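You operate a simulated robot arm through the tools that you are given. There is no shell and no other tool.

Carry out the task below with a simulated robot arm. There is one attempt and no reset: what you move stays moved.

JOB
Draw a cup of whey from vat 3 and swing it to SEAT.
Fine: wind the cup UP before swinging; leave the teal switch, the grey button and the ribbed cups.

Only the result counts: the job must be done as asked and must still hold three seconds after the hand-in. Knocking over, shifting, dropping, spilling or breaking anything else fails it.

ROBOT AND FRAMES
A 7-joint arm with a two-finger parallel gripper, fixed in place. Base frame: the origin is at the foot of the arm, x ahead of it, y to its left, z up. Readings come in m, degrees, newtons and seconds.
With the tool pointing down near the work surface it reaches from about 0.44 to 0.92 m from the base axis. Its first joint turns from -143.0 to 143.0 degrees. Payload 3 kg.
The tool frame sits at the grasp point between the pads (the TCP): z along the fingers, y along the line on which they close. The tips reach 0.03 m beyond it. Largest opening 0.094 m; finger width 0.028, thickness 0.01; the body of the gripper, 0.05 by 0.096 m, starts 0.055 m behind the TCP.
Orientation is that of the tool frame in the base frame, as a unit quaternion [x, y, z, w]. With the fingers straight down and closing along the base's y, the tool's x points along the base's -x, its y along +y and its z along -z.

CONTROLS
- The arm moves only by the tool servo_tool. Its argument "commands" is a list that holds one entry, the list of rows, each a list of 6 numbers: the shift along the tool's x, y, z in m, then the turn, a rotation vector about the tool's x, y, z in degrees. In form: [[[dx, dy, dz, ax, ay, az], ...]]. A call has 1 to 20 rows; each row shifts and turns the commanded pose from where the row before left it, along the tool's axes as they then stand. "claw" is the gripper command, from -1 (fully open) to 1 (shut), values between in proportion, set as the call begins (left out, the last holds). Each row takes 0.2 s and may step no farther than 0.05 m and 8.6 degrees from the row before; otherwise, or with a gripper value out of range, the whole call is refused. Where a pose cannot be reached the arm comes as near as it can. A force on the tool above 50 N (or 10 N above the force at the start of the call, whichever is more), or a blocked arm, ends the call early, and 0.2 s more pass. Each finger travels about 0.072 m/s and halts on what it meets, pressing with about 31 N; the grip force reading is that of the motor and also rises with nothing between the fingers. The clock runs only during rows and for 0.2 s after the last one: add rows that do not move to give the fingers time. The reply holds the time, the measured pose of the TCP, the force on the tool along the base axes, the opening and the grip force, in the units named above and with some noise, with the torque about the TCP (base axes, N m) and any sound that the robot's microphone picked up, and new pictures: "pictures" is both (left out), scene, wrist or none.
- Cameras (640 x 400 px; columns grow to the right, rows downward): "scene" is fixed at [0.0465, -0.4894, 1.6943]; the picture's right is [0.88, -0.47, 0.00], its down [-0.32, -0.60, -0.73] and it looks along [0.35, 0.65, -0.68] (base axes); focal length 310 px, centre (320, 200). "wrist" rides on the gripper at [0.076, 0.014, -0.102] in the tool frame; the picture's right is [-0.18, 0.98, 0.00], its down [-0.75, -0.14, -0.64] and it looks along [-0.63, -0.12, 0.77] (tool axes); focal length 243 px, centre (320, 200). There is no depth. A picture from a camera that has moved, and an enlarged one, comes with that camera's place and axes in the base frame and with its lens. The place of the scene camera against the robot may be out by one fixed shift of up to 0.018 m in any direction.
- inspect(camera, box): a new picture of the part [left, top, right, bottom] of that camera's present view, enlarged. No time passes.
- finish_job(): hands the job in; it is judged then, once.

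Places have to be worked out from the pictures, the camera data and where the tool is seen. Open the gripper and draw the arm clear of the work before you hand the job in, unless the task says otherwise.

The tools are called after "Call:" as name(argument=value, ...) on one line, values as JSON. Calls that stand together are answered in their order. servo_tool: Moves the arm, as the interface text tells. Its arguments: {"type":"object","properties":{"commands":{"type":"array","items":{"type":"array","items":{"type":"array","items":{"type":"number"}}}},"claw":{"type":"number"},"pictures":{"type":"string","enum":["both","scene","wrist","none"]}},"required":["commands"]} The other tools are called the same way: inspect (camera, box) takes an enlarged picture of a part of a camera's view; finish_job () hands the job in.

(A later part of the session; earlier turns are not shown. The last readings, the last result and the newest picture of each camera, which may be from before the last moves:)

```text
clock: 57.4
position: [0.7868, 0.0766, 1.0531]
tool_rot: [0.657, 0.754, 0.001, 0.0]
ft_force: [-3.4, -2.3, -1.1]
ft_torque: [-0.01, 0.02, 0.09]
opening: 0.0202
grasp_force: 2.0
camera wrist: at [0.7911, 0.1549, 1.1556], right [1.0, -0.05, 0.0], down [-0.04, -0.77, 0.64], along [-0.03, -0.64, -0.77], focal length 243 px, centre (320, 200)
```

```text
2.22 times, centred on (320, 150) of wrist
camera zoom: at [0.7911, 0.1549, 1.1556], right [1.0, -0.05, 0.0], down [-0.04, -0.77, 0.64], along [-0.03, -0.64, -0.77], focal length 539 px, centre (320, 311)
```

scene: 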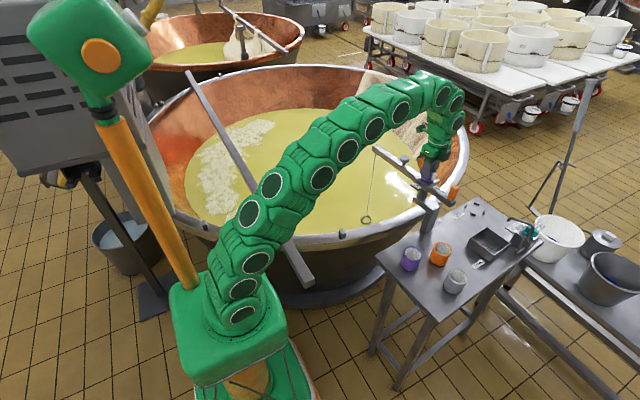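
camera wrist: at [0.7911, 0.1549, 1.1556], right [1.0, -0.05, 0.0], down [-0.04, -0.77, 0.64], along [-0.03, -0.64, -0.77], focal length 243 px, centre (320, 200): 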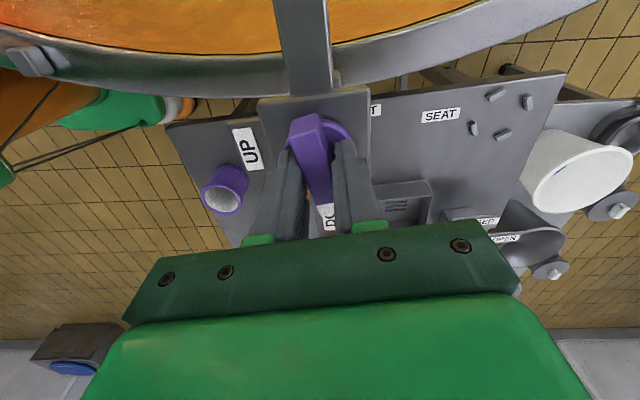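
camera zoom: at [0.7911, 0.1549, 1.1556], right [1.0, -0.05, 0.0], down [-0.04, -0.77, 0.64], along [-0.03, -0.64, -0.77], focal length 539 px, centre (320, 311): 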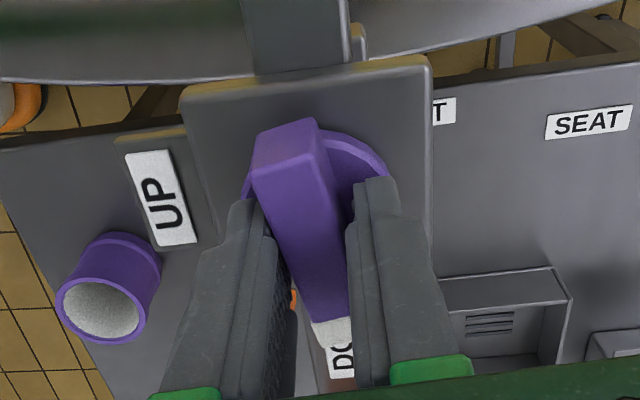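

The cup is down to its rim in whey; the fin lags the hand by a few degrees due to play. I'll turn a last 6° gently so the pointer reaches DOWN, watching torque.

Call:
servo_tool(commands=[[[0, 0, 0, 0, 0, 2], [0, 0, 0, 0, 0, 2], [0, 0, 0, 0, 0, 2], [0, 0, 0, 0, 0, 0], [0, 0, 0, 0, 0, 0], [0, 0, 0, 0, 0, 0]]])

Call:
inspect(camera="scene", box=[350, 200, 390, 230])

Call:
inspect(camera="scene", box=[340, 130, 480, 240])

```text
clock: 58.8
position: [0.7883, 0.0791, 1.0529]
tool_rot: [0.695, 0.719, 0.0, 0.0]
ft_force: [-4.1, 0.8, 3.5]
ft_torque: [-0.03, 0.16, -0.03]
opening: 0.0206
grasp_force: 2.4
camera wrist: at [0.799, 0.1551, 1.1555], right [0.99, -0.15, 0.0], down [-0.12, -0.76, 0.64], along [-0.1, -0.63, -0.77], focal length 243 px, centre (320, 200)
```

scene: 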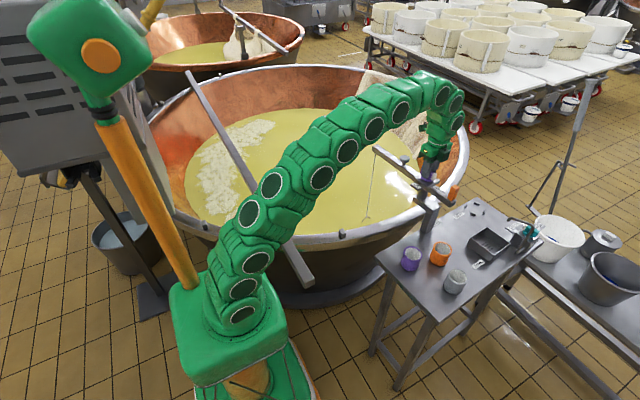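
wrist: 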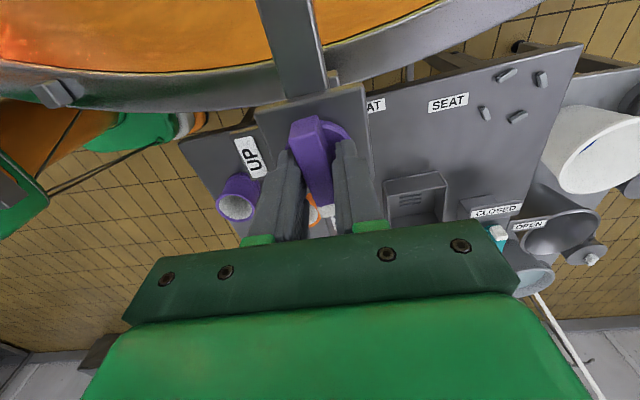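

```text
13.33 times, centred on (370, 215) of scene
camera zoom: at [0.0465, -0.4894, 1.6943], right [0.88, -0.47, 0.0], down [-0.32, -0.6, -0.73], along [0.35, 0.65, -0.68], focal length 4135 px, centre (-347, 0)
```

zoom: 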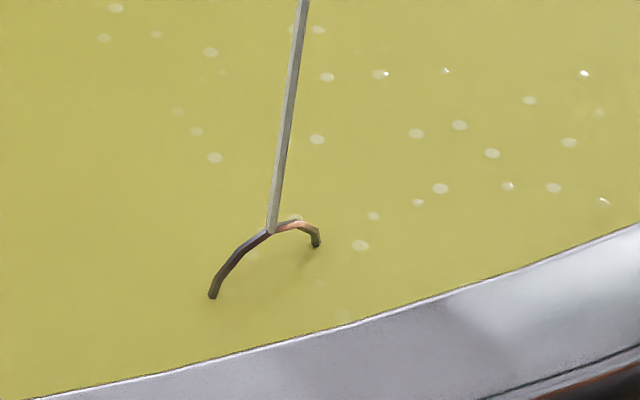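

```text
3.64 times, centred on (410, 185) of scene
camera zoom: at [0.0465, -0.4894, 1.6943], right [0.88, -0.47, 0.0], down [-0.32, -0.6, -0.73], along [0.35, 0.65, -0.68], focal length 1128 px, centre (-7, 254)
```

zoom: 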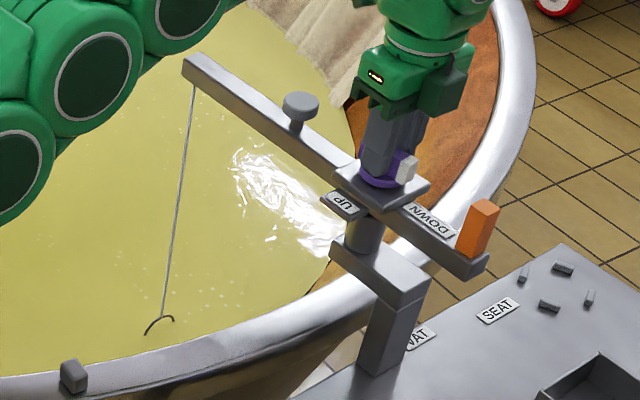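

The cup is completely submerged with only its bail showing, and the beam is unmoved. I'll wait a moment for it to fill, then start winding UP (counter-clockwise) slowly.

Call:
servo_tool(commands=[[[0, 0, 0, 0, 0, 0], [0, 0, 0, 0, 0, 0], [0, 0, 0, 0, 0, 0], [0, 0, 0, 0, 0, 0], [0, 0, 0, 0, 0, 0], [0, 0, 0, 0, 0, 0], [0, 0, 0, 0, 0, 0], [0, 0, 0, 0, 0, 0], [0, 0, 0, 0, 0, 0], [0, 0, 0, 0, 0, 0]]], pictures="none")

Call:
servo_tool(commands=[[[0, 0, 0, 0, 0, -3], [0, 0, 0, 0, 0, -3], [0, 0, 0, 0, 0, -3], [0, 0, 0, 0, 0, -3], [0, 0, 0, 0, 0, -3], [0, 0, 0, 0, 0, -3], [0, 0, 0, 0, 0, -3], [0, 0, 0, 0, 0, -3], [0, 0, 0, 0, 0, -3], [0, 0, 0, 0, 0, -3], [0, 0, 0, 0, 0, -3], [0, 0, 0, 0, 0, -3], [0, 0, 0, 0, 0, -3], [0, 0, 0, 0, 0, -3], [0, 0, 0, 0, 0, -3], [0, 0, 0, 0, 0, 0]]])

Call:
inspect(camera="scene", box=[340, 130, 480, 240])

Call:
inspect(camera="scene", box=[350, 195, 390, 225])

```text
clock: 61.0
position: [0.7877, 0.0778, 1.053]
tool_rot: [0.696, 0.718, 0.001, 0.0]
ft_force: [-4.7, 2.6, 4.0]
ft_torque: [0.09, 0.18, -0.02]
opening: 0.0206
grasp_force: 2.1
```

```text
clock: 64.4
position: [0.788, 0.0765, 1.0529]
tool_rot: [0.367, 0.93, 0.0, 0.0]
ft_force: [2.5, 2.5, -1.8]
ft_torque: [0.01, -0.1, -0.04]
opening: 0.0201
grasp_force: 2.1
camera wrist: at [0.7412, 0.14, 1.1558], right [0.81, 0.59, 0.0], down [0.45, -0.62, 0.64], along [0.38, -0.52, -0.77], focal length 243 px, centre (320, 200)
```

scene: 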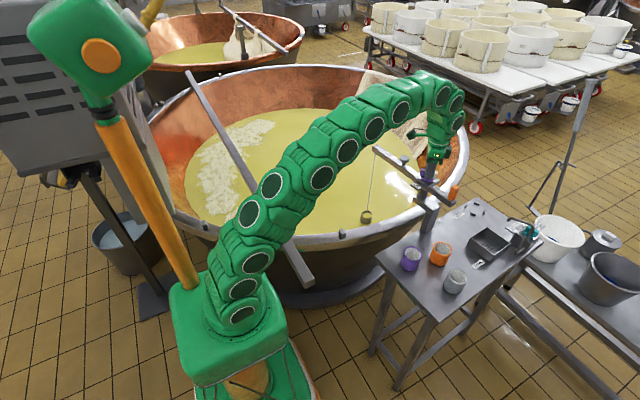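
wrist: 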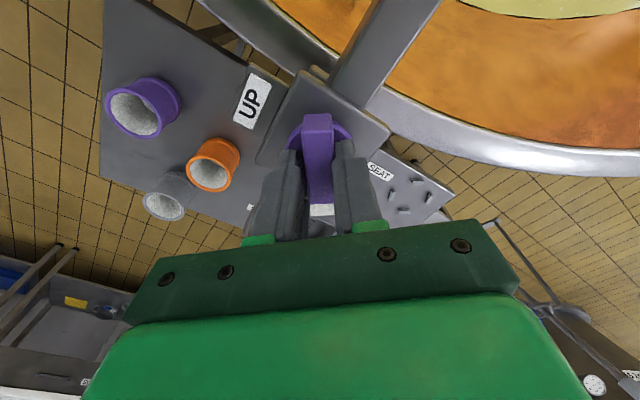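

```text
3.64 times, centred on (410, 185) of scene
camera zoom: at [0.0465, -0.4894, 1.6943], right [0.88, -0.47, 0.0], down [-0.32, -0.6, -0.73], along [0.35, 0.65, -0.68], focal length 1128 px, centre (-7, 254)
```

zoom: 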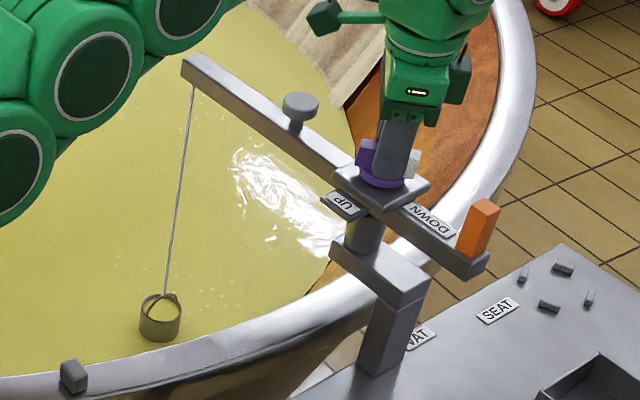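

```text
13.33 times, centred on (370, 210) of scene
camera zoom: at [0.0465, -0.4894, 1.6943], right [0.88, -0.47, 0.0], down [-0.32, -0.6, -0.73], along [0.35, 0.65, -0.68], focal length 4135 px, centre (-347, 67)
```

zoom: 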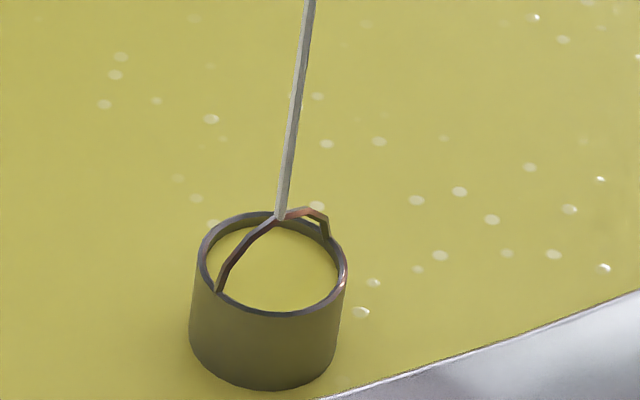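

The cup is brim-full of whey and rising cleanly. I'll keep winding up slowly at 3° per row.

Call:
servo_tool(commands=[[[0, 0, 0, 0, 0, -3], [0, 0, 0, 0, 0, -3], [0, 0, 0, 0, 0, -3], [0, 0, 0, 0, 0, -3], [0, 0, 0, 0, 0, -3], [0, 0, 0, 0, 0, -3], [0, 0, 0, 0, 0, -3], [0, 0, 0, 0, 0, -3], [0, 0, 0, 0, 0, -3], [0, 0, 0, 0, 0, -3], [0, 0, 0, 0, 0, -3], [0, 0, 0, 0, 0, -3], [0, 0, 0, 0, 0, -3], [0, 0, 0, 0, 0, -3], [0, 0, 0, 0, 0, -3], [0, 0, 0, 0, 0, -3], [0, 0, 0, 0, 0, -3], [0, 0, 0, 0, 0, -3], [0, 0, 0, 0, 0, -3], [0, 0, 0, 0, 0, -3]]])

Call:
inspect(camera="scene", box=[340, 130, 480, 240])

```text
clock: 68.6
position: [0.7875, 0.0777, 1.0531]
tool_rot: [-0.148, 0.989, 0.0, 0.0]
ft_force: [2.2, 5.1, 1.9]
ft_torque: [0.09, -0.1, -0.04]
opening: 0.0204
grasp_force: 2.5
camera wrist: at [0.7099, 0.069, 1.1554], right [-0.11, 0.99, 0.0], down [0.76, 0.08, 0.64], along [0.64, 0.07, -0.77], focal length 243 px, centre (320, 200)
```

scene: 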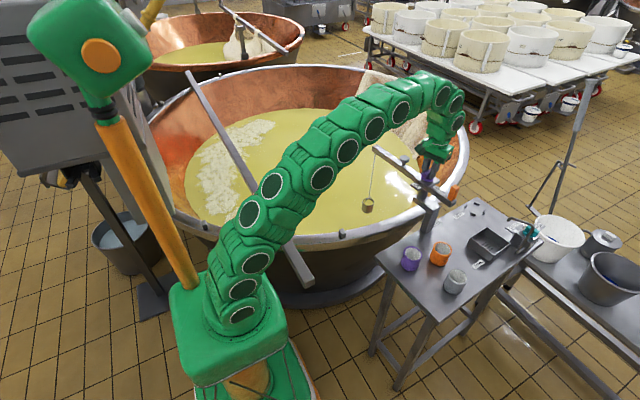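
wrist: 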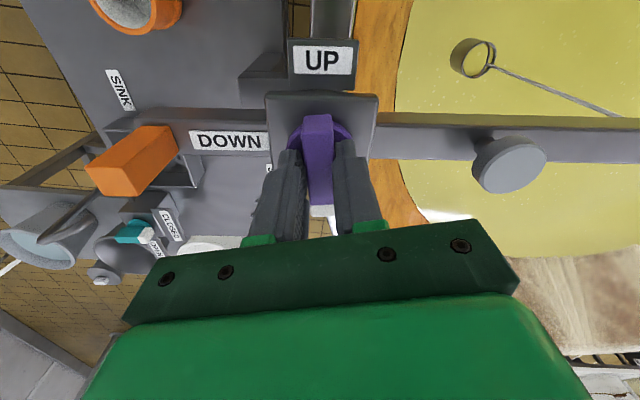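

```text
3.64 times, centred on (410, 185) of scene
camera zoom: at [0.0465, -0.4894, 1.6943], right [0.88, -0.47, 0.0], down [-0.32, -0.6, -0.73], along [0.35, 0.65, -0.68], focal length 1128 px, centre (-7, 254)
```

zoom: 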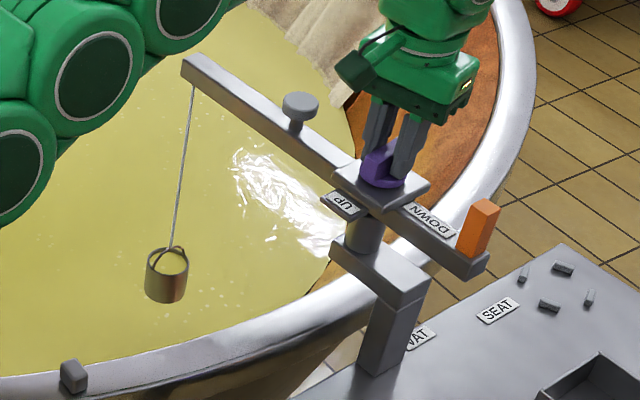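

The full cup is clear of the whey and level. I'll continue winding up another 60°, then a further 24°.

Call:
servo_tool(commands=[[[0, 0, 0, 0, 0, -3], [0, 0, 0, 0, 0, -3], [0, 0, 0, 0, 0, -3], [0, 0, 0, 0, 0, -3], [0, 0, 0, 0, 0, -3], [0, 0, 0, 0, 0, -3], [0, 0, 0, 0, 0, -3], [0, 0, 0, 0, 0, -3], [0, 0, 0, 0, 0, -3], [0, 0, 0, 0, 0, -3], [0, 0, 0, 0, 0, -3], [0, 0, 0, 0, 0, -3], [0, 0, 0, 0, 0, -3], [0, 0, 0, 0, 0, -3], [0, 0, 0, 0, 0, -3], [0, 0, 0, 0, 0, -3], [0, 0, 0, 0, 0, -3], [0, 0, 0, 0, 0, -3], [0, 0, 0, 0, 0, -3], [0, 0, 0, 0, 0, -3]]], pictures="scene")

Call:
servo_tool(commands=[[[0, 0, 0, 0, 0, -3], [0, 0, 0, 0, 0, -3], [0, 0, 0, 0, 0, -3], [0, 0, 0, 0, 0, -3], [0, 0, 0, 0, 0, -3], [0, 0, 0, 0, 0, -3], [0, 0, 0, 0, 0, -3], [0, 0, 0, 0, 0, -3], [0, 0, 0, 0, 0, 0]]])

Call:
inspect(camera="scene", box=[340, 130, 480, 240])

```text
clock: 72.8
position: [0.7877, 0.0781, 1.0538]
tool_rot: [-0.622, 0.783, 0.0, 0.0]
ft_force: [-1.2, -0.7, -0.2]
ft_torque: [0.01, 0.0, 0.0]
opening: 0.0185
grasp_force: 0.1
```

scene: 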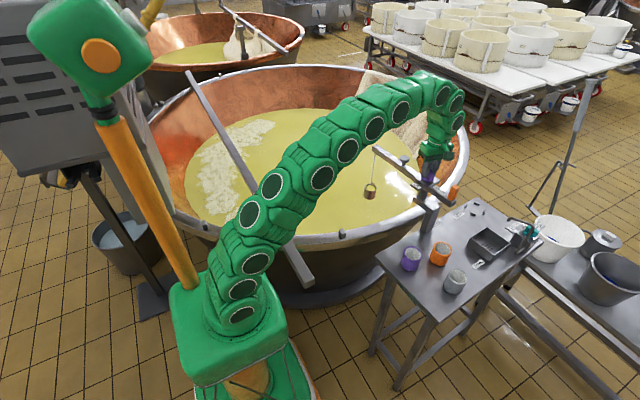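

```text
clock: 74.8
position: [0.7875, 0.0773, 1.0525]
tool_rot: [0.771, -0.637, 0.001, 0.0]
ft_force: [-2.0, 0.3, -0.8]
ft_torque: [0.05, 0.02, -0.06]
opening: 0.0195
grasp_force: 1.0
camera wrist: at [0.7875, 0.0003, 1.1558], right [-1.0, 0.0, 0.0], down [0.0, 0.77, 0.64], along [0.0, 0.64, -0.77], focal length 243 px, centre (320, 200)
```

scene: 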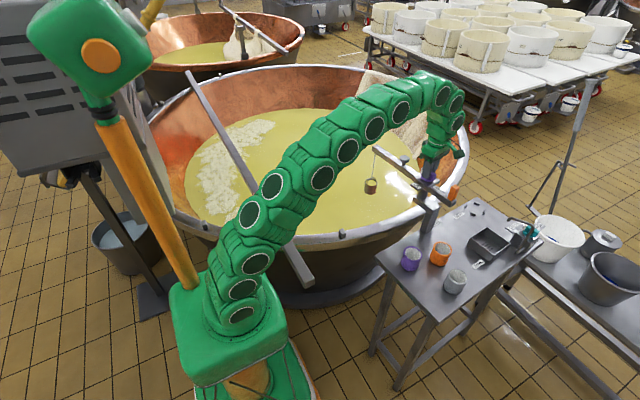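
wrist: 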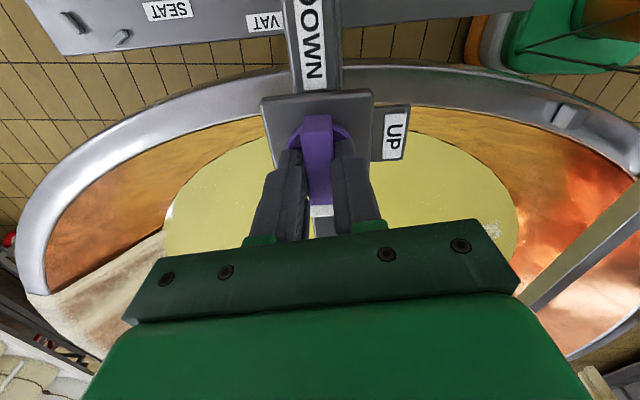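

```text
3.64 times, centred on (410, 185) of scene
camera zoom: at [0.0465, -0.4894, 1.6943], right [0.88, -0.47, 0.0], down [-0.32, -0.6, -0.73], along [0.35, 0.65, -0.68], focal length 1128 px, centre (-7, 254)
```

zoom: 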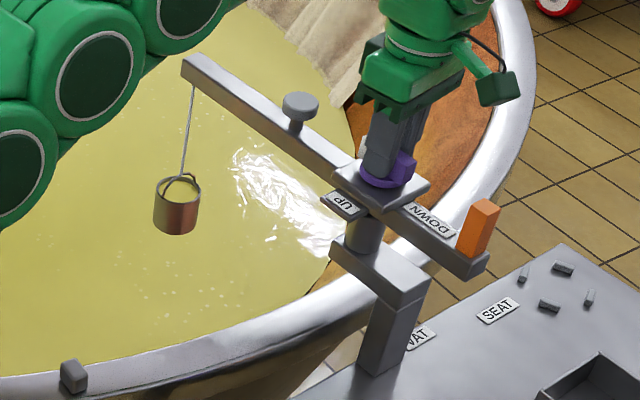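

The full cup is well up; the hand is at ~281° and I need one regrasp. I'll open slightly first to verify the knob holds the heavier cup, then lift clear.

Call:
servo_tool(commands=[[[0, 0, 0, 0, 0, 0], [0, 0, 0, 0, 0, 0], [0, 0, 0, 0, 0, 0]]], claw=0.4)

Call:
inspect(camera="scene", box=[340, 130, 480, 240])

```text
clock: 75.6
position: [0.787, 0.0772, 1.0529]
tool_rot: [0.77, -0.638, 0.0, 0.0]
ft_force: [0.4, 0.1, 1.0]
ft_torque: [0.0, -0.01, 0.03]
opening: 0.0283
grasp_force: 0.1
camera wrist: at [0.7875, 0.0002, 1.1557], right [-1.0, 0.0, 0.0], down [0.0, 0.77, 0.64], along [0.0, 0.64, -0.77], focal length 243 px, centre (320, 200)
```

scene: 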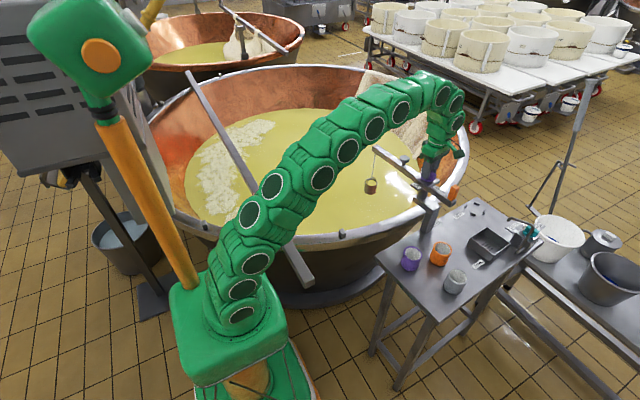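
wrist: 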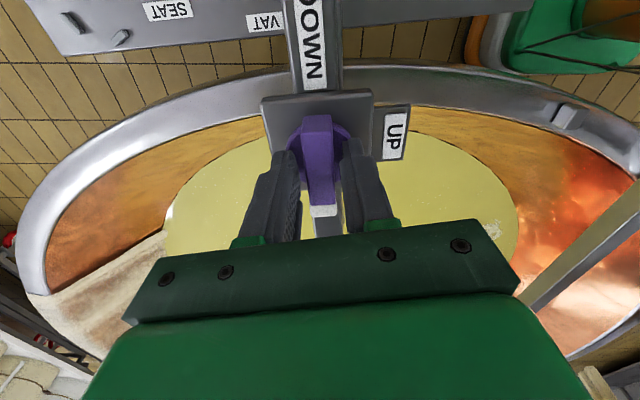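

```text
3.64 times, centred on (410, 185) of scene
camera zoom: at [0.0465, -0.4894, 1.6943], right [0.88, -0.47, 0.0], down [-0.32, -0.6, -0.73], along [0.35, 0.65, -0.68], focal length 1128 px, centre (-7, 254)
```

zoom: 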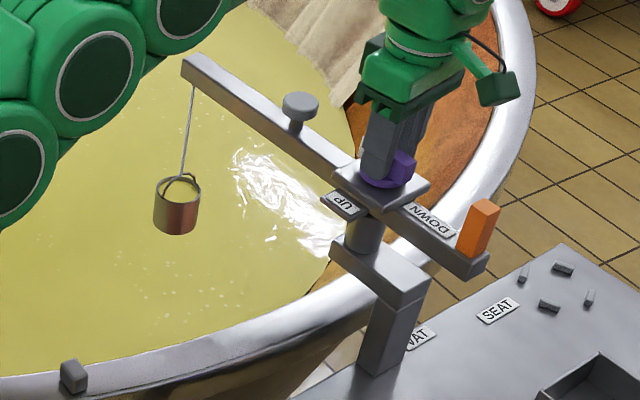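

The knob holds the full cup. I'll open fully enough, lift, and rotate the hand clockwise by about 183° above the fin.

Call:
servo_tool(commands=[[[0, 0, 0, 0, 0, 0], [0, 0, 0, 0, 0, 0], [0, 0, 0, 0, 0, 0], [0, 0, -0.015, 0, 0, 0], [0, 0, -0.02, 0, 0, 0], [0, 0, 0, 0, 0, 8.4], [0, 0, 0, 0, 0, 8.4], [0, 0, 0, 0, 0, 8.4], [0, 0, 0, 0, 0, 8.4], [0, 0, 0, 0, 0, 8.4], [0, 0, 0, 0, 0, 8.4], [0, 0, 0, 0, 0, 8.4], [0, 0, 0, 0, 0, 8.4], [0, 0, 0, 0, 0, 8.4], [0, 0, 0, 0, 0, 8.4], [0, 0, 0, 0, 0, 8.4], [0, 0, 0, 0, 0, 8.4], [0, 0, 0, 0, 0, 8.4], [0, 0, 0, 0, 0, 8.4], [0, 0, 0, 0, 0, 8.4]]], claw=-0.45, pictures="none")

Call:
servo_tool(commands=[[[0, 0, 0, 0, 0, 8.4], [0, 0, 0, 0, 0, 8.4], [0, 0, 0, 0, 0, 8.4], [0, 0, 0, 0, 0, 8.4], [0, 0, 0, 0, 0, 8.4], [0, 0, 0, 0, 0, 8.4], [0, 0, 0, 0, 0, 6.6], [0, 0, 0, 0, 0, 0]]])

Call:
inspect(camera="wrist", box=[240, 80, 400, 240])

Call:
inspect(camera="scene", box=[340, 130, 480, 240])

```text
clock: 79.8
position: [0.787, 0.0768, 1.0877]
tool_rot: [0.219, 0.976, -0.001, 0.0]
ft_force: [-0.3, -0.9, -0.3]
ft_torque: [0.01, 0.03, 0.02]
opening: 0.0681
grasp_force: 0.0
```

```text
clock: 81.6
position: [0.787, 0.0777, 1.0884]
tool_rot: [0.658, 0.753, 0.0, 0.0]
ft_force: [0.4, 0.0, -0.1]
ft_torque: [-0.03, 0.0, -0.01]
opening: 0.0683
grasp_force: 0.0
camera wrist: at [0.7908, 0.1551, 1.1909], right [1.0, -0.05, 0.0], down [-0.04, -0.77, 0.64], along [-0.03, -0.64, -0.77], focal length 243 px, centre (320, 200)
```

scene: 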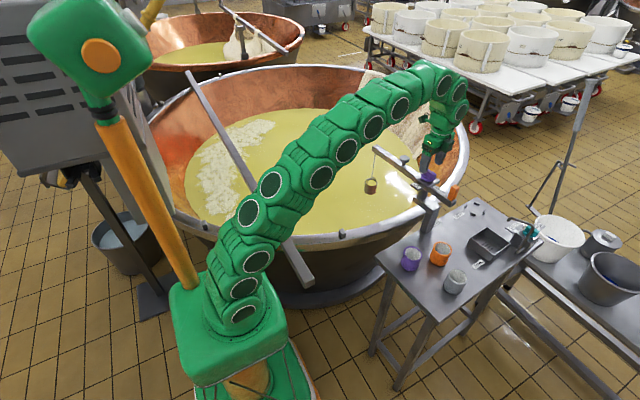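
wrist: 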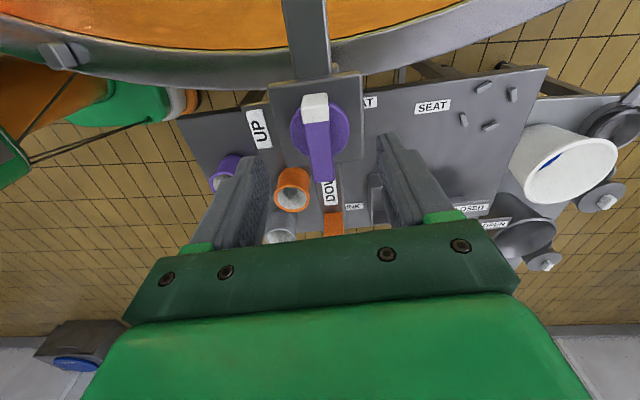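

```text
2.50 times, centred on (320, 160) of wrist
camera zoom: at [0.7908, 0.1551, 1.1909], right [1.0, -0.05, 0.0], down [-0.04, -0.77, 0.64], along [-0.03, -0.64, -0.77], focal length 606 px, centre (320, 300)
```

zoom: 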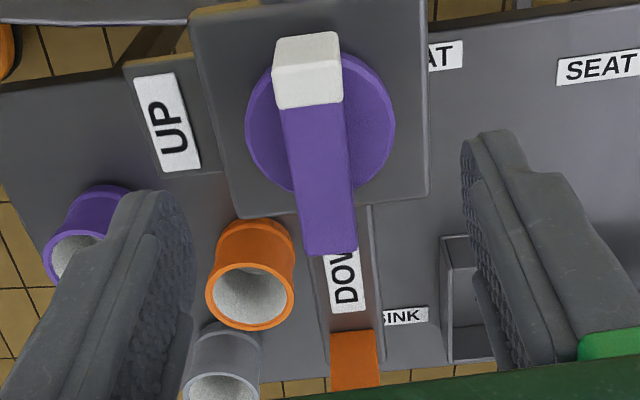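

```text
3.64 times, centred on (410, 185) of scene
camera zoom: at [0.0465, -0.4894, 1.6943], right [0.88, -0.47, 0.0], down [-0.32, -0.6, -0.73], along [0.35, 0.65, -0.68], focal length 1128 px, centre (-7, 254)
```

zoom: 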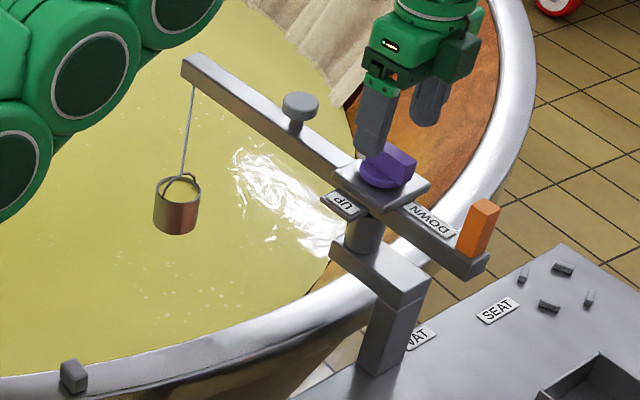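

The fin is aligned with the hand and the cup is steady. I'll descend, capture the fin lightly, and continue winding up.

Call:
servo_tool(commands=[[[0, 0, 0.015, 0, 0, 0], [0, 0, 0.012, 0, 0, 0], [0, 0, 0.008, 0, 0, 0], [0, 0, 0, 0, 0, 0]]], pictures="none")

Call:
servo_tool(commands=[[[0, 0, 0, 0, 0, 0], [0, 0, 0, 0, 0, 0], [0, 0, 0, 0, 0, 0], [0, 0, 0, 0, 0, 0], [0, 0, 0, 0, 0, 0]]], claw=0.62, pictures="wrist")

Call:
servo_tool(commands=[[[0, 0, 0, 0, 0, -3], [0, 0, 0, 0, 0, -3], [0, 0, 0, 0, 0, -3], [0, 0, 0, 0, 0, -3], [0, 0, 0, 0, 0, -3], [0, 0, 0, 0, 0, -3], [0, 0, 0, 0, 0, -3], [0, 0, 0, 0, 0, -3], [0, 0, 0, 0, 0, -3], [0, 0, 0, 0, 0, -3], [0, 0, 0, 0, 0, -3], [0, 0, 0, 0, 0, -3], [0, 0, 0, 0, 0, -3], [0, 0, 0, 0, 0, -3], [0, 0, 0, 0, 0, -3], [0, 0, 0, 0, 0, -3], [0, 0, 0, 0, 0, -3], [0, 0, 0, 0, 0, -3], [0, 0, 0, 0, 0, -3], [0, 0, 0, 0, 0, 0]]])

Call:
inspect(camera="scene", box=[340, 130, 480, 240])

```text
clock: 82.6
position: [0.788, 0.0776, 1.053]
tool_rot: [0.658, 0.753, 0.0, 0.001]
ft_force: [-0.7, 0.2, 0.1]
ft_torque: [-0.01, 0.01, 0.04]
opening: 0.0682
grasp_force: 0.0
```

```text
clock: 83.8
position: [0.7885, 0.0781, 1.0543]
tool_rot: [0.657, 0.754, 0.0, 0.0]
ft_force: [-0.8, -0.2, -0.3]
ft_torque: [0.03, 0.03, -0.03]
opening: 0.0183
grasp_force: 0.2
camera wrist: at [0.791, 0.1552, 1.1563], right [1.0, -0.05, 0.0], down [-0.04, -0.77, 0.64], along [-0.03, -0.64, -0.77], focal length 243 px, centre (320, 200)
```

wrist: 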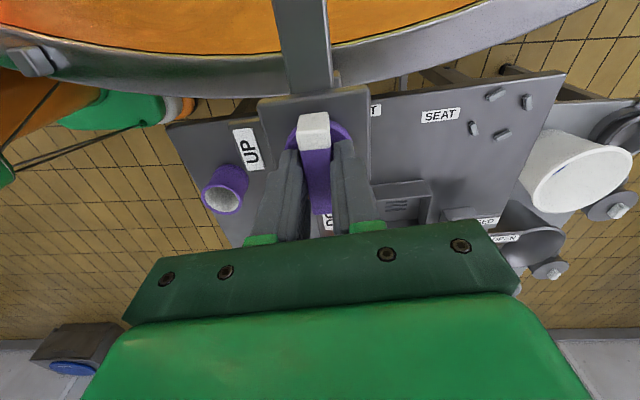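

```text
clock: 88.0
position: [0.7871, 0.079, 1.0539]
tool_rot: [0.217, 0.976, -0.001, 0.0]
ft_force: [0.4, 1.4, 0.7]
ft_torque: [0.01, 0.0, 0.01]
opening: 0.0185
grasp_force: 1.0
camera wrist: at [0.7242, 0.1232, 1.1561], right [0.58, 0.81, 0.0], down [0.62, -0.45, 0.64], along [0.52, -0.38, -0.77], focal length 243 px, centre (320, 200)
```

scene: 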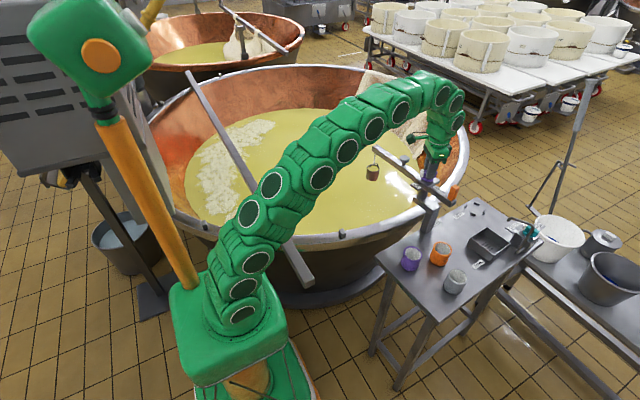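
wrist: 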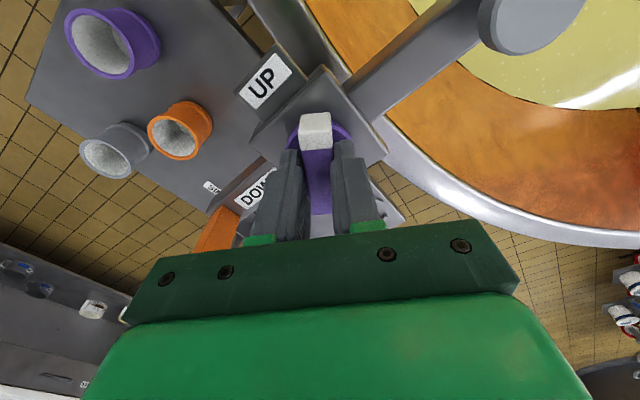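

```text
3.64 times, centred on (410, 185) of scene
camera zoom: at [0.0465, -0.4894, 1.6943], right [0.88, -0.47, 0.0], down [-0.32, -0.6, -0.73], along [0.35, 0.65, -0.68], focal length 1128 px, centre (-7, 254)
```

zoom: 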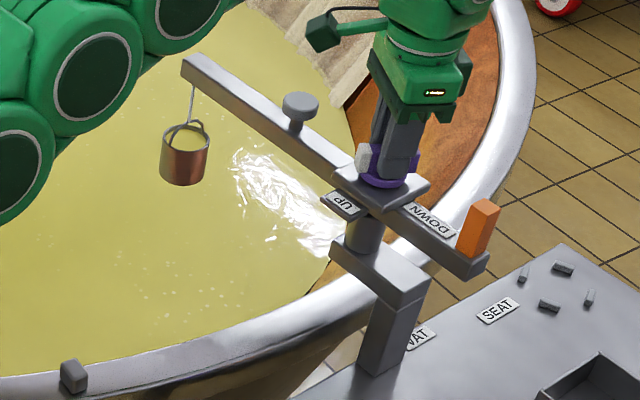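

The cup is almost up, still full. I'll turn another 30° at 3° per row, then finish in small steps against the UP stop.

Call:
servo_tool(commands=[[[0, 0, 0, 0, 0, -3], [0, 0, 0, 0, 0, -3], [0, 0, 0, 0, 0, -3], [0, 0, 0, 0, 0, -3], [0, 0, 0, 0, 0, -3], [0, 0, 0, 0, 0, -3], [0, 0, 0, 0, 0, -3], [0, 0, 0, 0, 0, -3], [0, 0, 0, 0, 0, -3], [0, 0, 0, 0, 0, -3], [0, 0, 0, 0, 0, 0]]], pictures="none")

Call:
servo_tool(commands=[[[0, 0, 0, 0, 0, -2], [0, 0, 0, 0, 0, -2], [0, 0, 0, 0, 0, 0]]])

Call:
inspect(camera="scene", box=[350, 130, 480, 220])

Call:
inspect(camera="wrist", box=[220, 20, 440, 220])

```text
clock: 90.4
position: [0.7879, 0.0775, 1.0536]
tool_rot: [-0.042, 0.999, -0.001, 0.0]
ft_force: [-0.4, 0.0, 1.6]
ft_torque: [-0.01, 0.01, 0.01]
opening: 0.0179
grasp_force: 0.1
```

```text
clock: 91.2
position: [0.7873, 0.0769, 1.0536]
tool_rot: [-0.079, 0.997, 0.0, 0.001]
ft_force: [-0.2, 2.3, 0.1]
ft_torque: [0.08, -0.07, -0.02]
opening: 0.0197
grasp_force: 1.8
camera wrist: at [0.7096, 0.0796, 1.1557], right [0.03, 1.0, 0.0], down [0.77, -0.02, 0.64], along [0.64, -0.02, -0.77], focal length 243 px, centre (320, 200)
```

scene: 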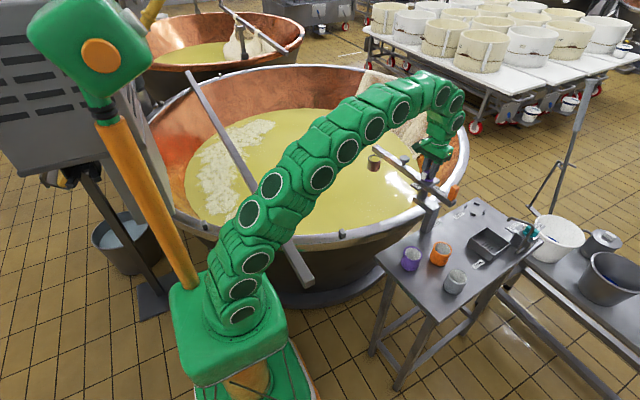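
wrist: 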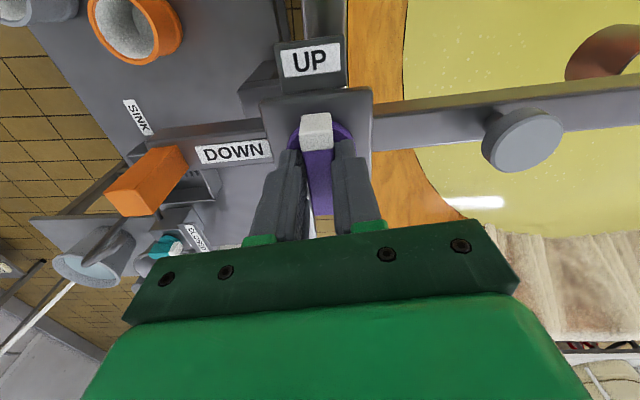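

```text
4.44 times, centred on (415, 175) of scene
camera zoom: at [0.0465, -0.4894, 1.6943], right [0.88, -0.47, 0.0], down [-0.32, -0.6, -0.73], along [0.35, 0.65, -0.68], focal length 1378 px, centre (-102, 311)
```

zoom: 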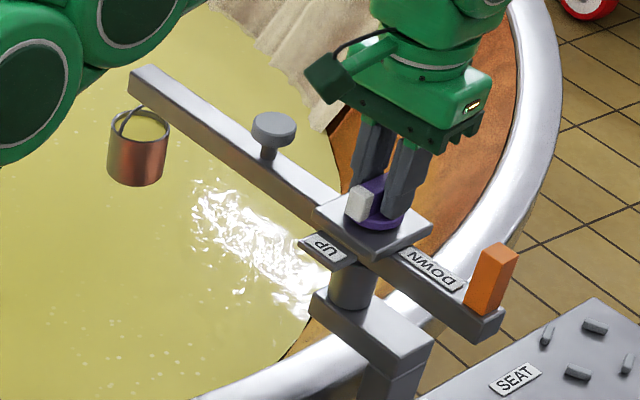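

```text
2.00 times, centred on (330, 120) of wrist
camera zoom: at [0.7096, 0.0796, 1.1557], right [0.03, 1.0, 0.0], down [0.77, -0.02, 0.64], along [0.64, -0.02, -0.77], focal length 485 px, centre (300, 360)
```

zoom: 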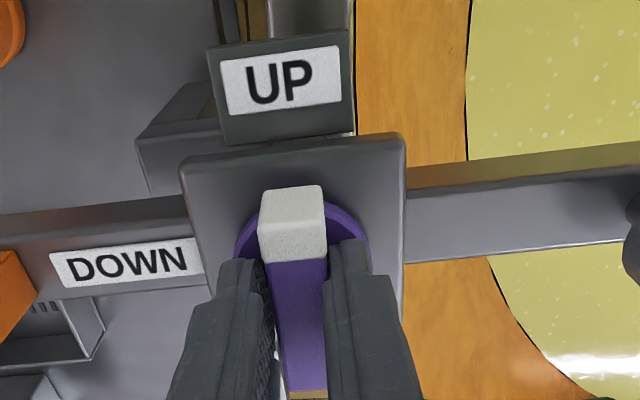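

The cup is back at its original UP height and full, with the pointer facing UP. I'll give it 3° more to seat it against the UP stop and check the torque.

Call:
servo_tool(commands=[[[0, 0, 0, 0, 0, -1.5], [0, 0, 0, 0, 0, -1.5], [0, 0, 0, 0, 0, 0]]], pictures="wrist")

Call:
inspect(camera="scene", box=[350, 130, 480, 220])

```text
clock: 92.0
position: [0.7873, 0.0792, 1.0535]
tool_rot: [-0.103, 0.995, -0.001, 0.0]
ft_force: [0.8, 3.4, -0.6]
ft_torque: [0.07, -0.07, -0.07]
opening: 0.0197
grasp_force: 1.8
camera wrist: at [0.7097, 0.076, 1.1558], right [-0.02, 1.0, 0.0], down [0.77, 0.02, 0.64], along [0.64, 0.01, -0.77], focal length 243 px, centre (320, 200)
```

wrist: 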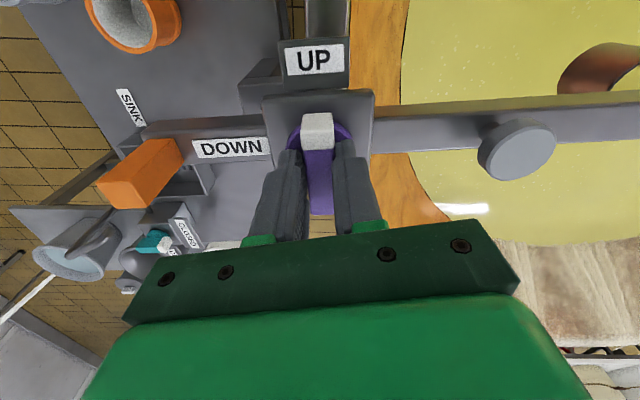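

```text
4.44 times, centred on (415, 175) of scene
camera zoom: at [0.0465, -0.4894, 1.6943], right [0.88, -0.47, 0.0], down [-0.32, -0.6, -0.73], along [0.35, 0.65, -0.68], focal length 1378 px, centre (-102, 311)
```

zoom: 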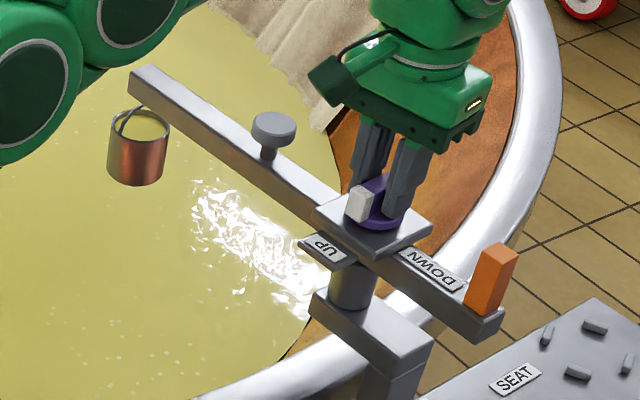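

Torque is still low (−0.07 N·m). I'll turn 3° more to be certain the knob is fully at UP.

Call:
servo_tool(commands=[[[0, 0, 0, 0, 0, -1.5], [0, 0, 0, 0, 0, -1.5], [0, 0, 0, 0, 0, 0]]], pictures="wrist")

Call:
inspect(camera="wrist", box=[220, 20, 440, 220])

Call:
inspect(camera="scene", box=[350, 130, 480, 220])

```text
clock: 92.8
position: [0.7872, 0.0789, 1.0537]
tool_rot: [-0.13, 0.992, 0.001, 0.001]
ft_force: [1.8, 7.0, 1.2]
ft_torque: [0.16, 0.04, -0.15]
opening: 0.0213
grasp_force: 3.5
camera wrist: at [0.7099, 0.072, 1.1558], right [-0.07, 1.0, 0.0], down [0.76, 0.06, 0.64], along [0.64, 0.05, -0.77], focal length 243 px, centre (320, 200)
```

wrist: 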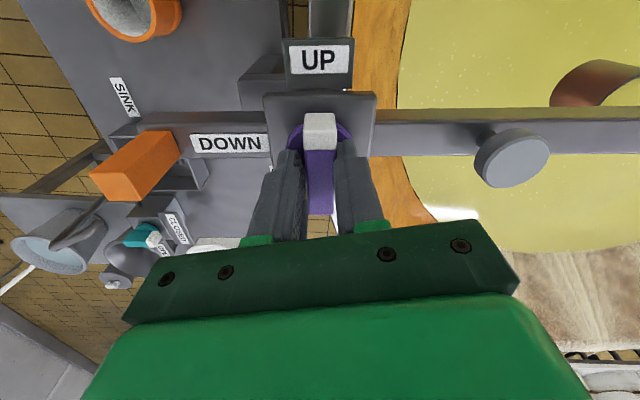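

```text
2.00 times, centred on (330, 120) of wrist
camera zoom: at [0.7099, 0.072, 1.1558], right [-0.07, 1.0, 0.0], down [0.76, 0.06, 0.64], along [0.64, 0.05, -0.77], focal length 485 px, centre (300, 360)
```

zoom: 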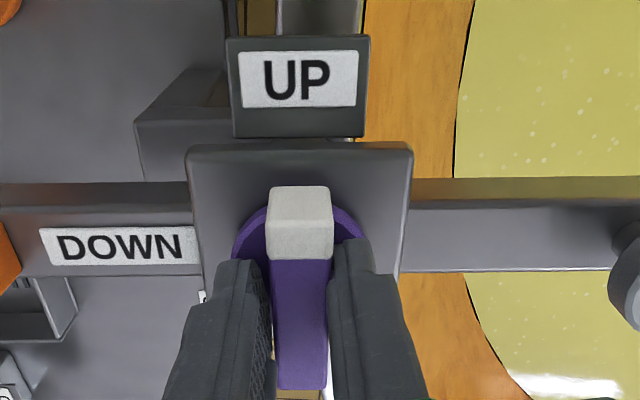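

```text
4.44 times, centred on (415, 175) of scene
camera zoom: at [0.0465, -0.4894, 1.6943], right [0.88, -0.47, 0.0], down [-0.32, -0.6, -0.73], along [0.35, 0.65, -0.68], focal length 1378 px, centre (-102, 311)
```

zoom: 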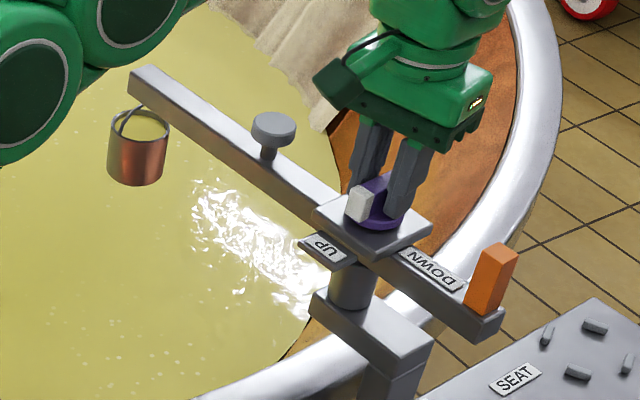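

Torque rises while the fin no longer moves, so the knob is at its UP stop. I'll relax by 6°, open, lift off the knob, and move above the handle.

Call:
servo_tool(commands=[[[0, 0, 0, 0, 0, 3], [0, 0, 0, 0, 0, 3], [0, 0, 0, 0, 0, 0]]], pictures="none")

Call:
servo_tool(commands=[[[0, 0, 0, 0, 0, 0], [0, 0, 0, 0, 0, 0], [0, 0, 0, 0, 0, 0], [0, 0, -0.02, 0, 0, 0], [0, 0, -0.03, 0, 0, 0], [0, 0, -0.03, 0, 0, 0], [0, 0, 0, 0, 0, 0]]], claw=-0.45)

Call:
inspect(camera="wrist", box=[220, 20, 440, 220])

Call:
inspect(camera="scene", box=[350, 130, 480, 220])

```text
clock: 93.6
position: [0.7867, 0.0778, 1.0536]
tool_rot: [-0.077, 0.997, 0.0, 0.0]
ft_force: [-0.7, 2.1, -0.9]
ft_torque: [0.06, 0.0, -0.01]
opening: 0.0189
grasp_force: 1.0
```

```text
clock: 95.2
position: [0.7879, 0.0747, 1.1322]
tool_rot: [-0.076, 0.997, 0.0, -0.001]
ft_force: [1.0, -0.1, 1.0]
ft_torque: [0.01, 0.0, 0.03]
opening: 0.0681
grasp_force: 0.0
camera wrist: at [0.7101, 0.0781, 1.2364], right [0.03, 1.0, 0.0], down [0.77, -0.02, 0.64], along [0.64, -0.02, -0.77], focal length 243 px, centre (320, 200)
```

scene: 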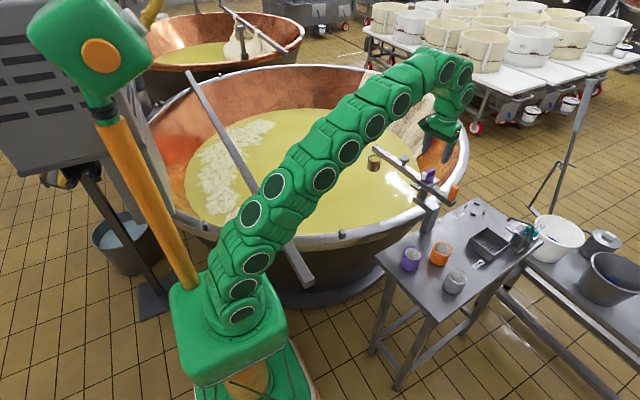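
wrist: 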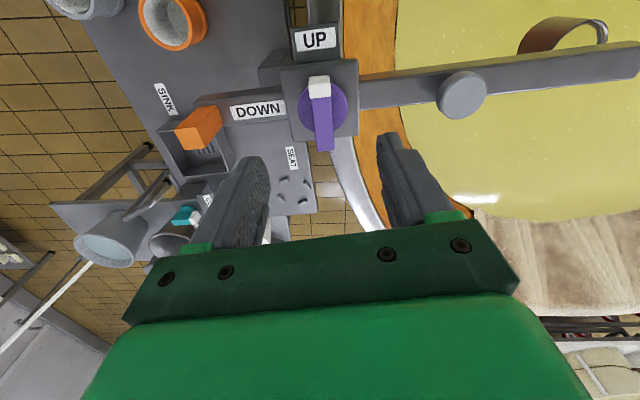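

```text
2.00 times, centred on (330, 120) of wrist
camera zoom: at [0.7101, 0.0781, 1.2364], right [0.03, 1.0, 0.0], down [0.77, -0.02, 0.64], along [0.64, -0.02, -0.77], focal length 485 px, centre (300, 360)
```

zoom: 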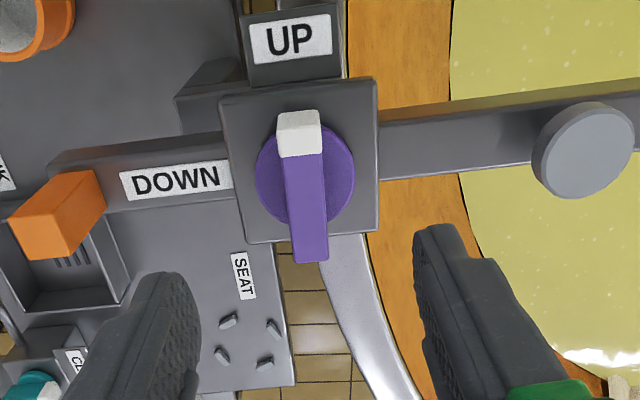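

```text
4.44 times, centred on (415, 175) of scene
camera zoom: at [0.0465, -0.4894, 1.6943], right [0.88, -0.47, 0.0], down [-0.32, -0.6, -0.73], along [0.35, 0.65, -0.68], focal length 1378 px, centre (-102, 311)
```

zoom: 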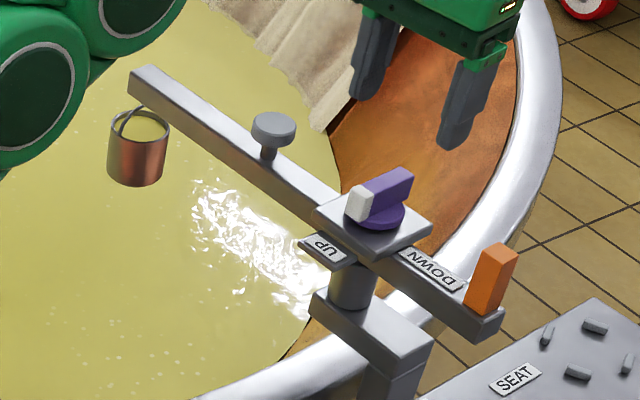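

The knob and cup are exactly as at the UP start, now with a full cup. I'll move over the handle at (0.8015, −0.033) and yaw back to 277.5°.

Call:
servo_tool(commands=[[[0.001, -0.0363, 0, 0, 0, 0], [0.001, -0.0363, 0, 0, 0, 0], [0.001, -0.0363, 0, 0, 0, 0], [0, 0, 0, 0, 0, -8.07], [0, 0, 0, 0, 0, -8.07], [0, 0, 0, 0, 0, -8.07], [0, 0, 0, 0, 0, -8.07], [0, 0, 0, 0, 0, -8.07], [0, 0, 0, 0, 0, -8.07], [0, 0, 0, 0, 0, -8.07], [0, 0, 0, 0, 0, -8.07], [0, 0, 0, 0, 0, -8.07], [0, 0, 0, 0, 0, -8.07], [0, 0, 0, 0, 0, -8.07], [0, 0, 0, 0, 0, 0]]], claw=-0.6)

Call:
inspect(camera="wrist", box=[240, 60, 420, 240])

```text
clock: 98.4
position: [0.8013, -0.029, 1.1324]
tool_rot: [0.753, -0.658, 0.0, 0.0]
ft_force: [-0.1, 0.0, 0.9]
ft_torque: [-0.04, -0.01, 0.01]
opening: 0.0751
grasp_force: 0.1
camera wrist: at [0.7969, -0.1074, 1.2359], right [-1.0, 0.05, 0.0], down [0.04, 0.77, 0.64], along [0.03, 0.64, -0.77], focal length 243 px, centre (320, 200)
```

scene: 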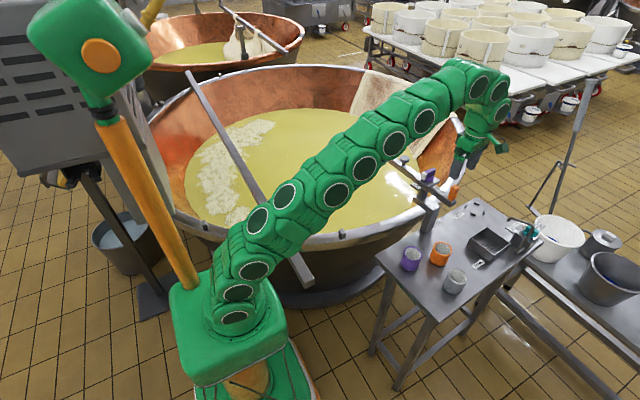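
wrist: 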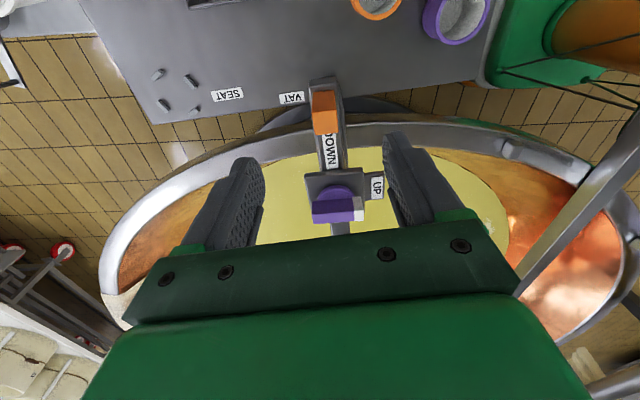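

```text
2.22 times, centred on (330, 150) of wrist
camera zoom: at [0.7969, -0.1074, 1.2359], right [-1.0, 0.05, 0.0], down [0.04, 0.77, 0.64], along [0.03, 0.64, -0.77], focal length 539 px, centre (298, 311)
```

zoom: 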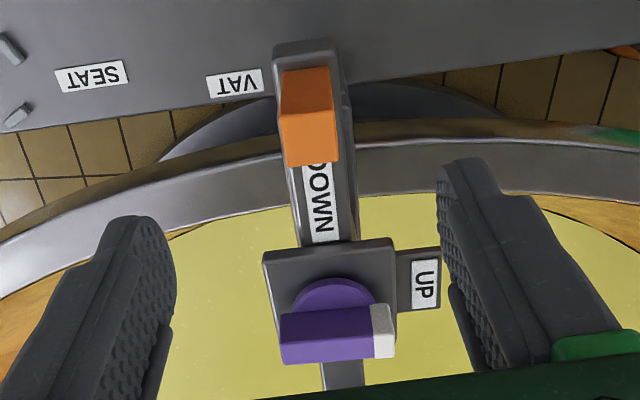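

The handle is ~4 mm toward tool +y from the TCP; I'll correct and descend to straddle it at z ≈ 1.042.

Call:
servo_tool(commands=[[[0.002, 0.004, 0.02, 0, 0, 0], [0, 0, 0.03, 0, 0, 0], [0, 0, 0.02, 0, 0, 0], [0, 0, 0.0204, 0, 0, 0], [0, 0, 0, 0, 0, 0]]])

```text
clock: 99.6
position: [0.7971, -0.0323, 1.0422]
tool_rot: [0.752, -0.659, -0.001, -0.001]
ft_force: [0.0, 0.1, -0.3]
ft_torque: [0.0, 0.02, 0.01]
opening: 0.0752
grasp_force: 0.0
camera wrist: at [0.7937, -0.1101, 1.1448], right [-1.0, 0.05, 0.0], down [0.04, 0.77, 0.64], along [0.03, 0.64, -0.77], focal length 243 px, centre (320, 200)
```

scene: 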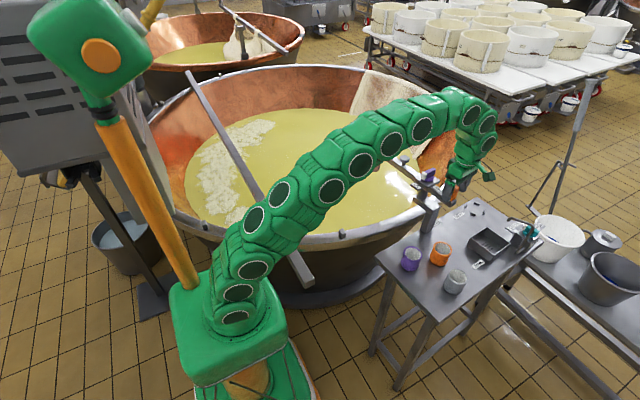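
wrist: 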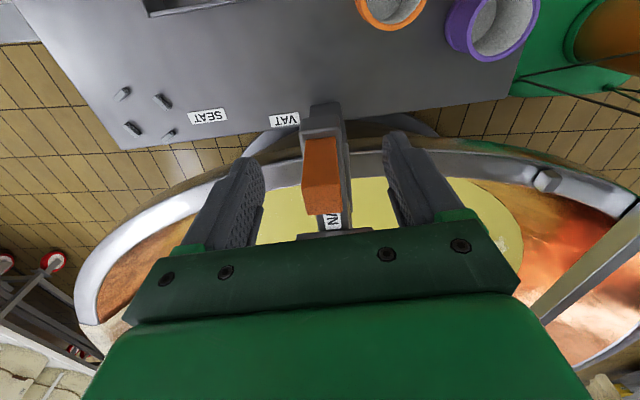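

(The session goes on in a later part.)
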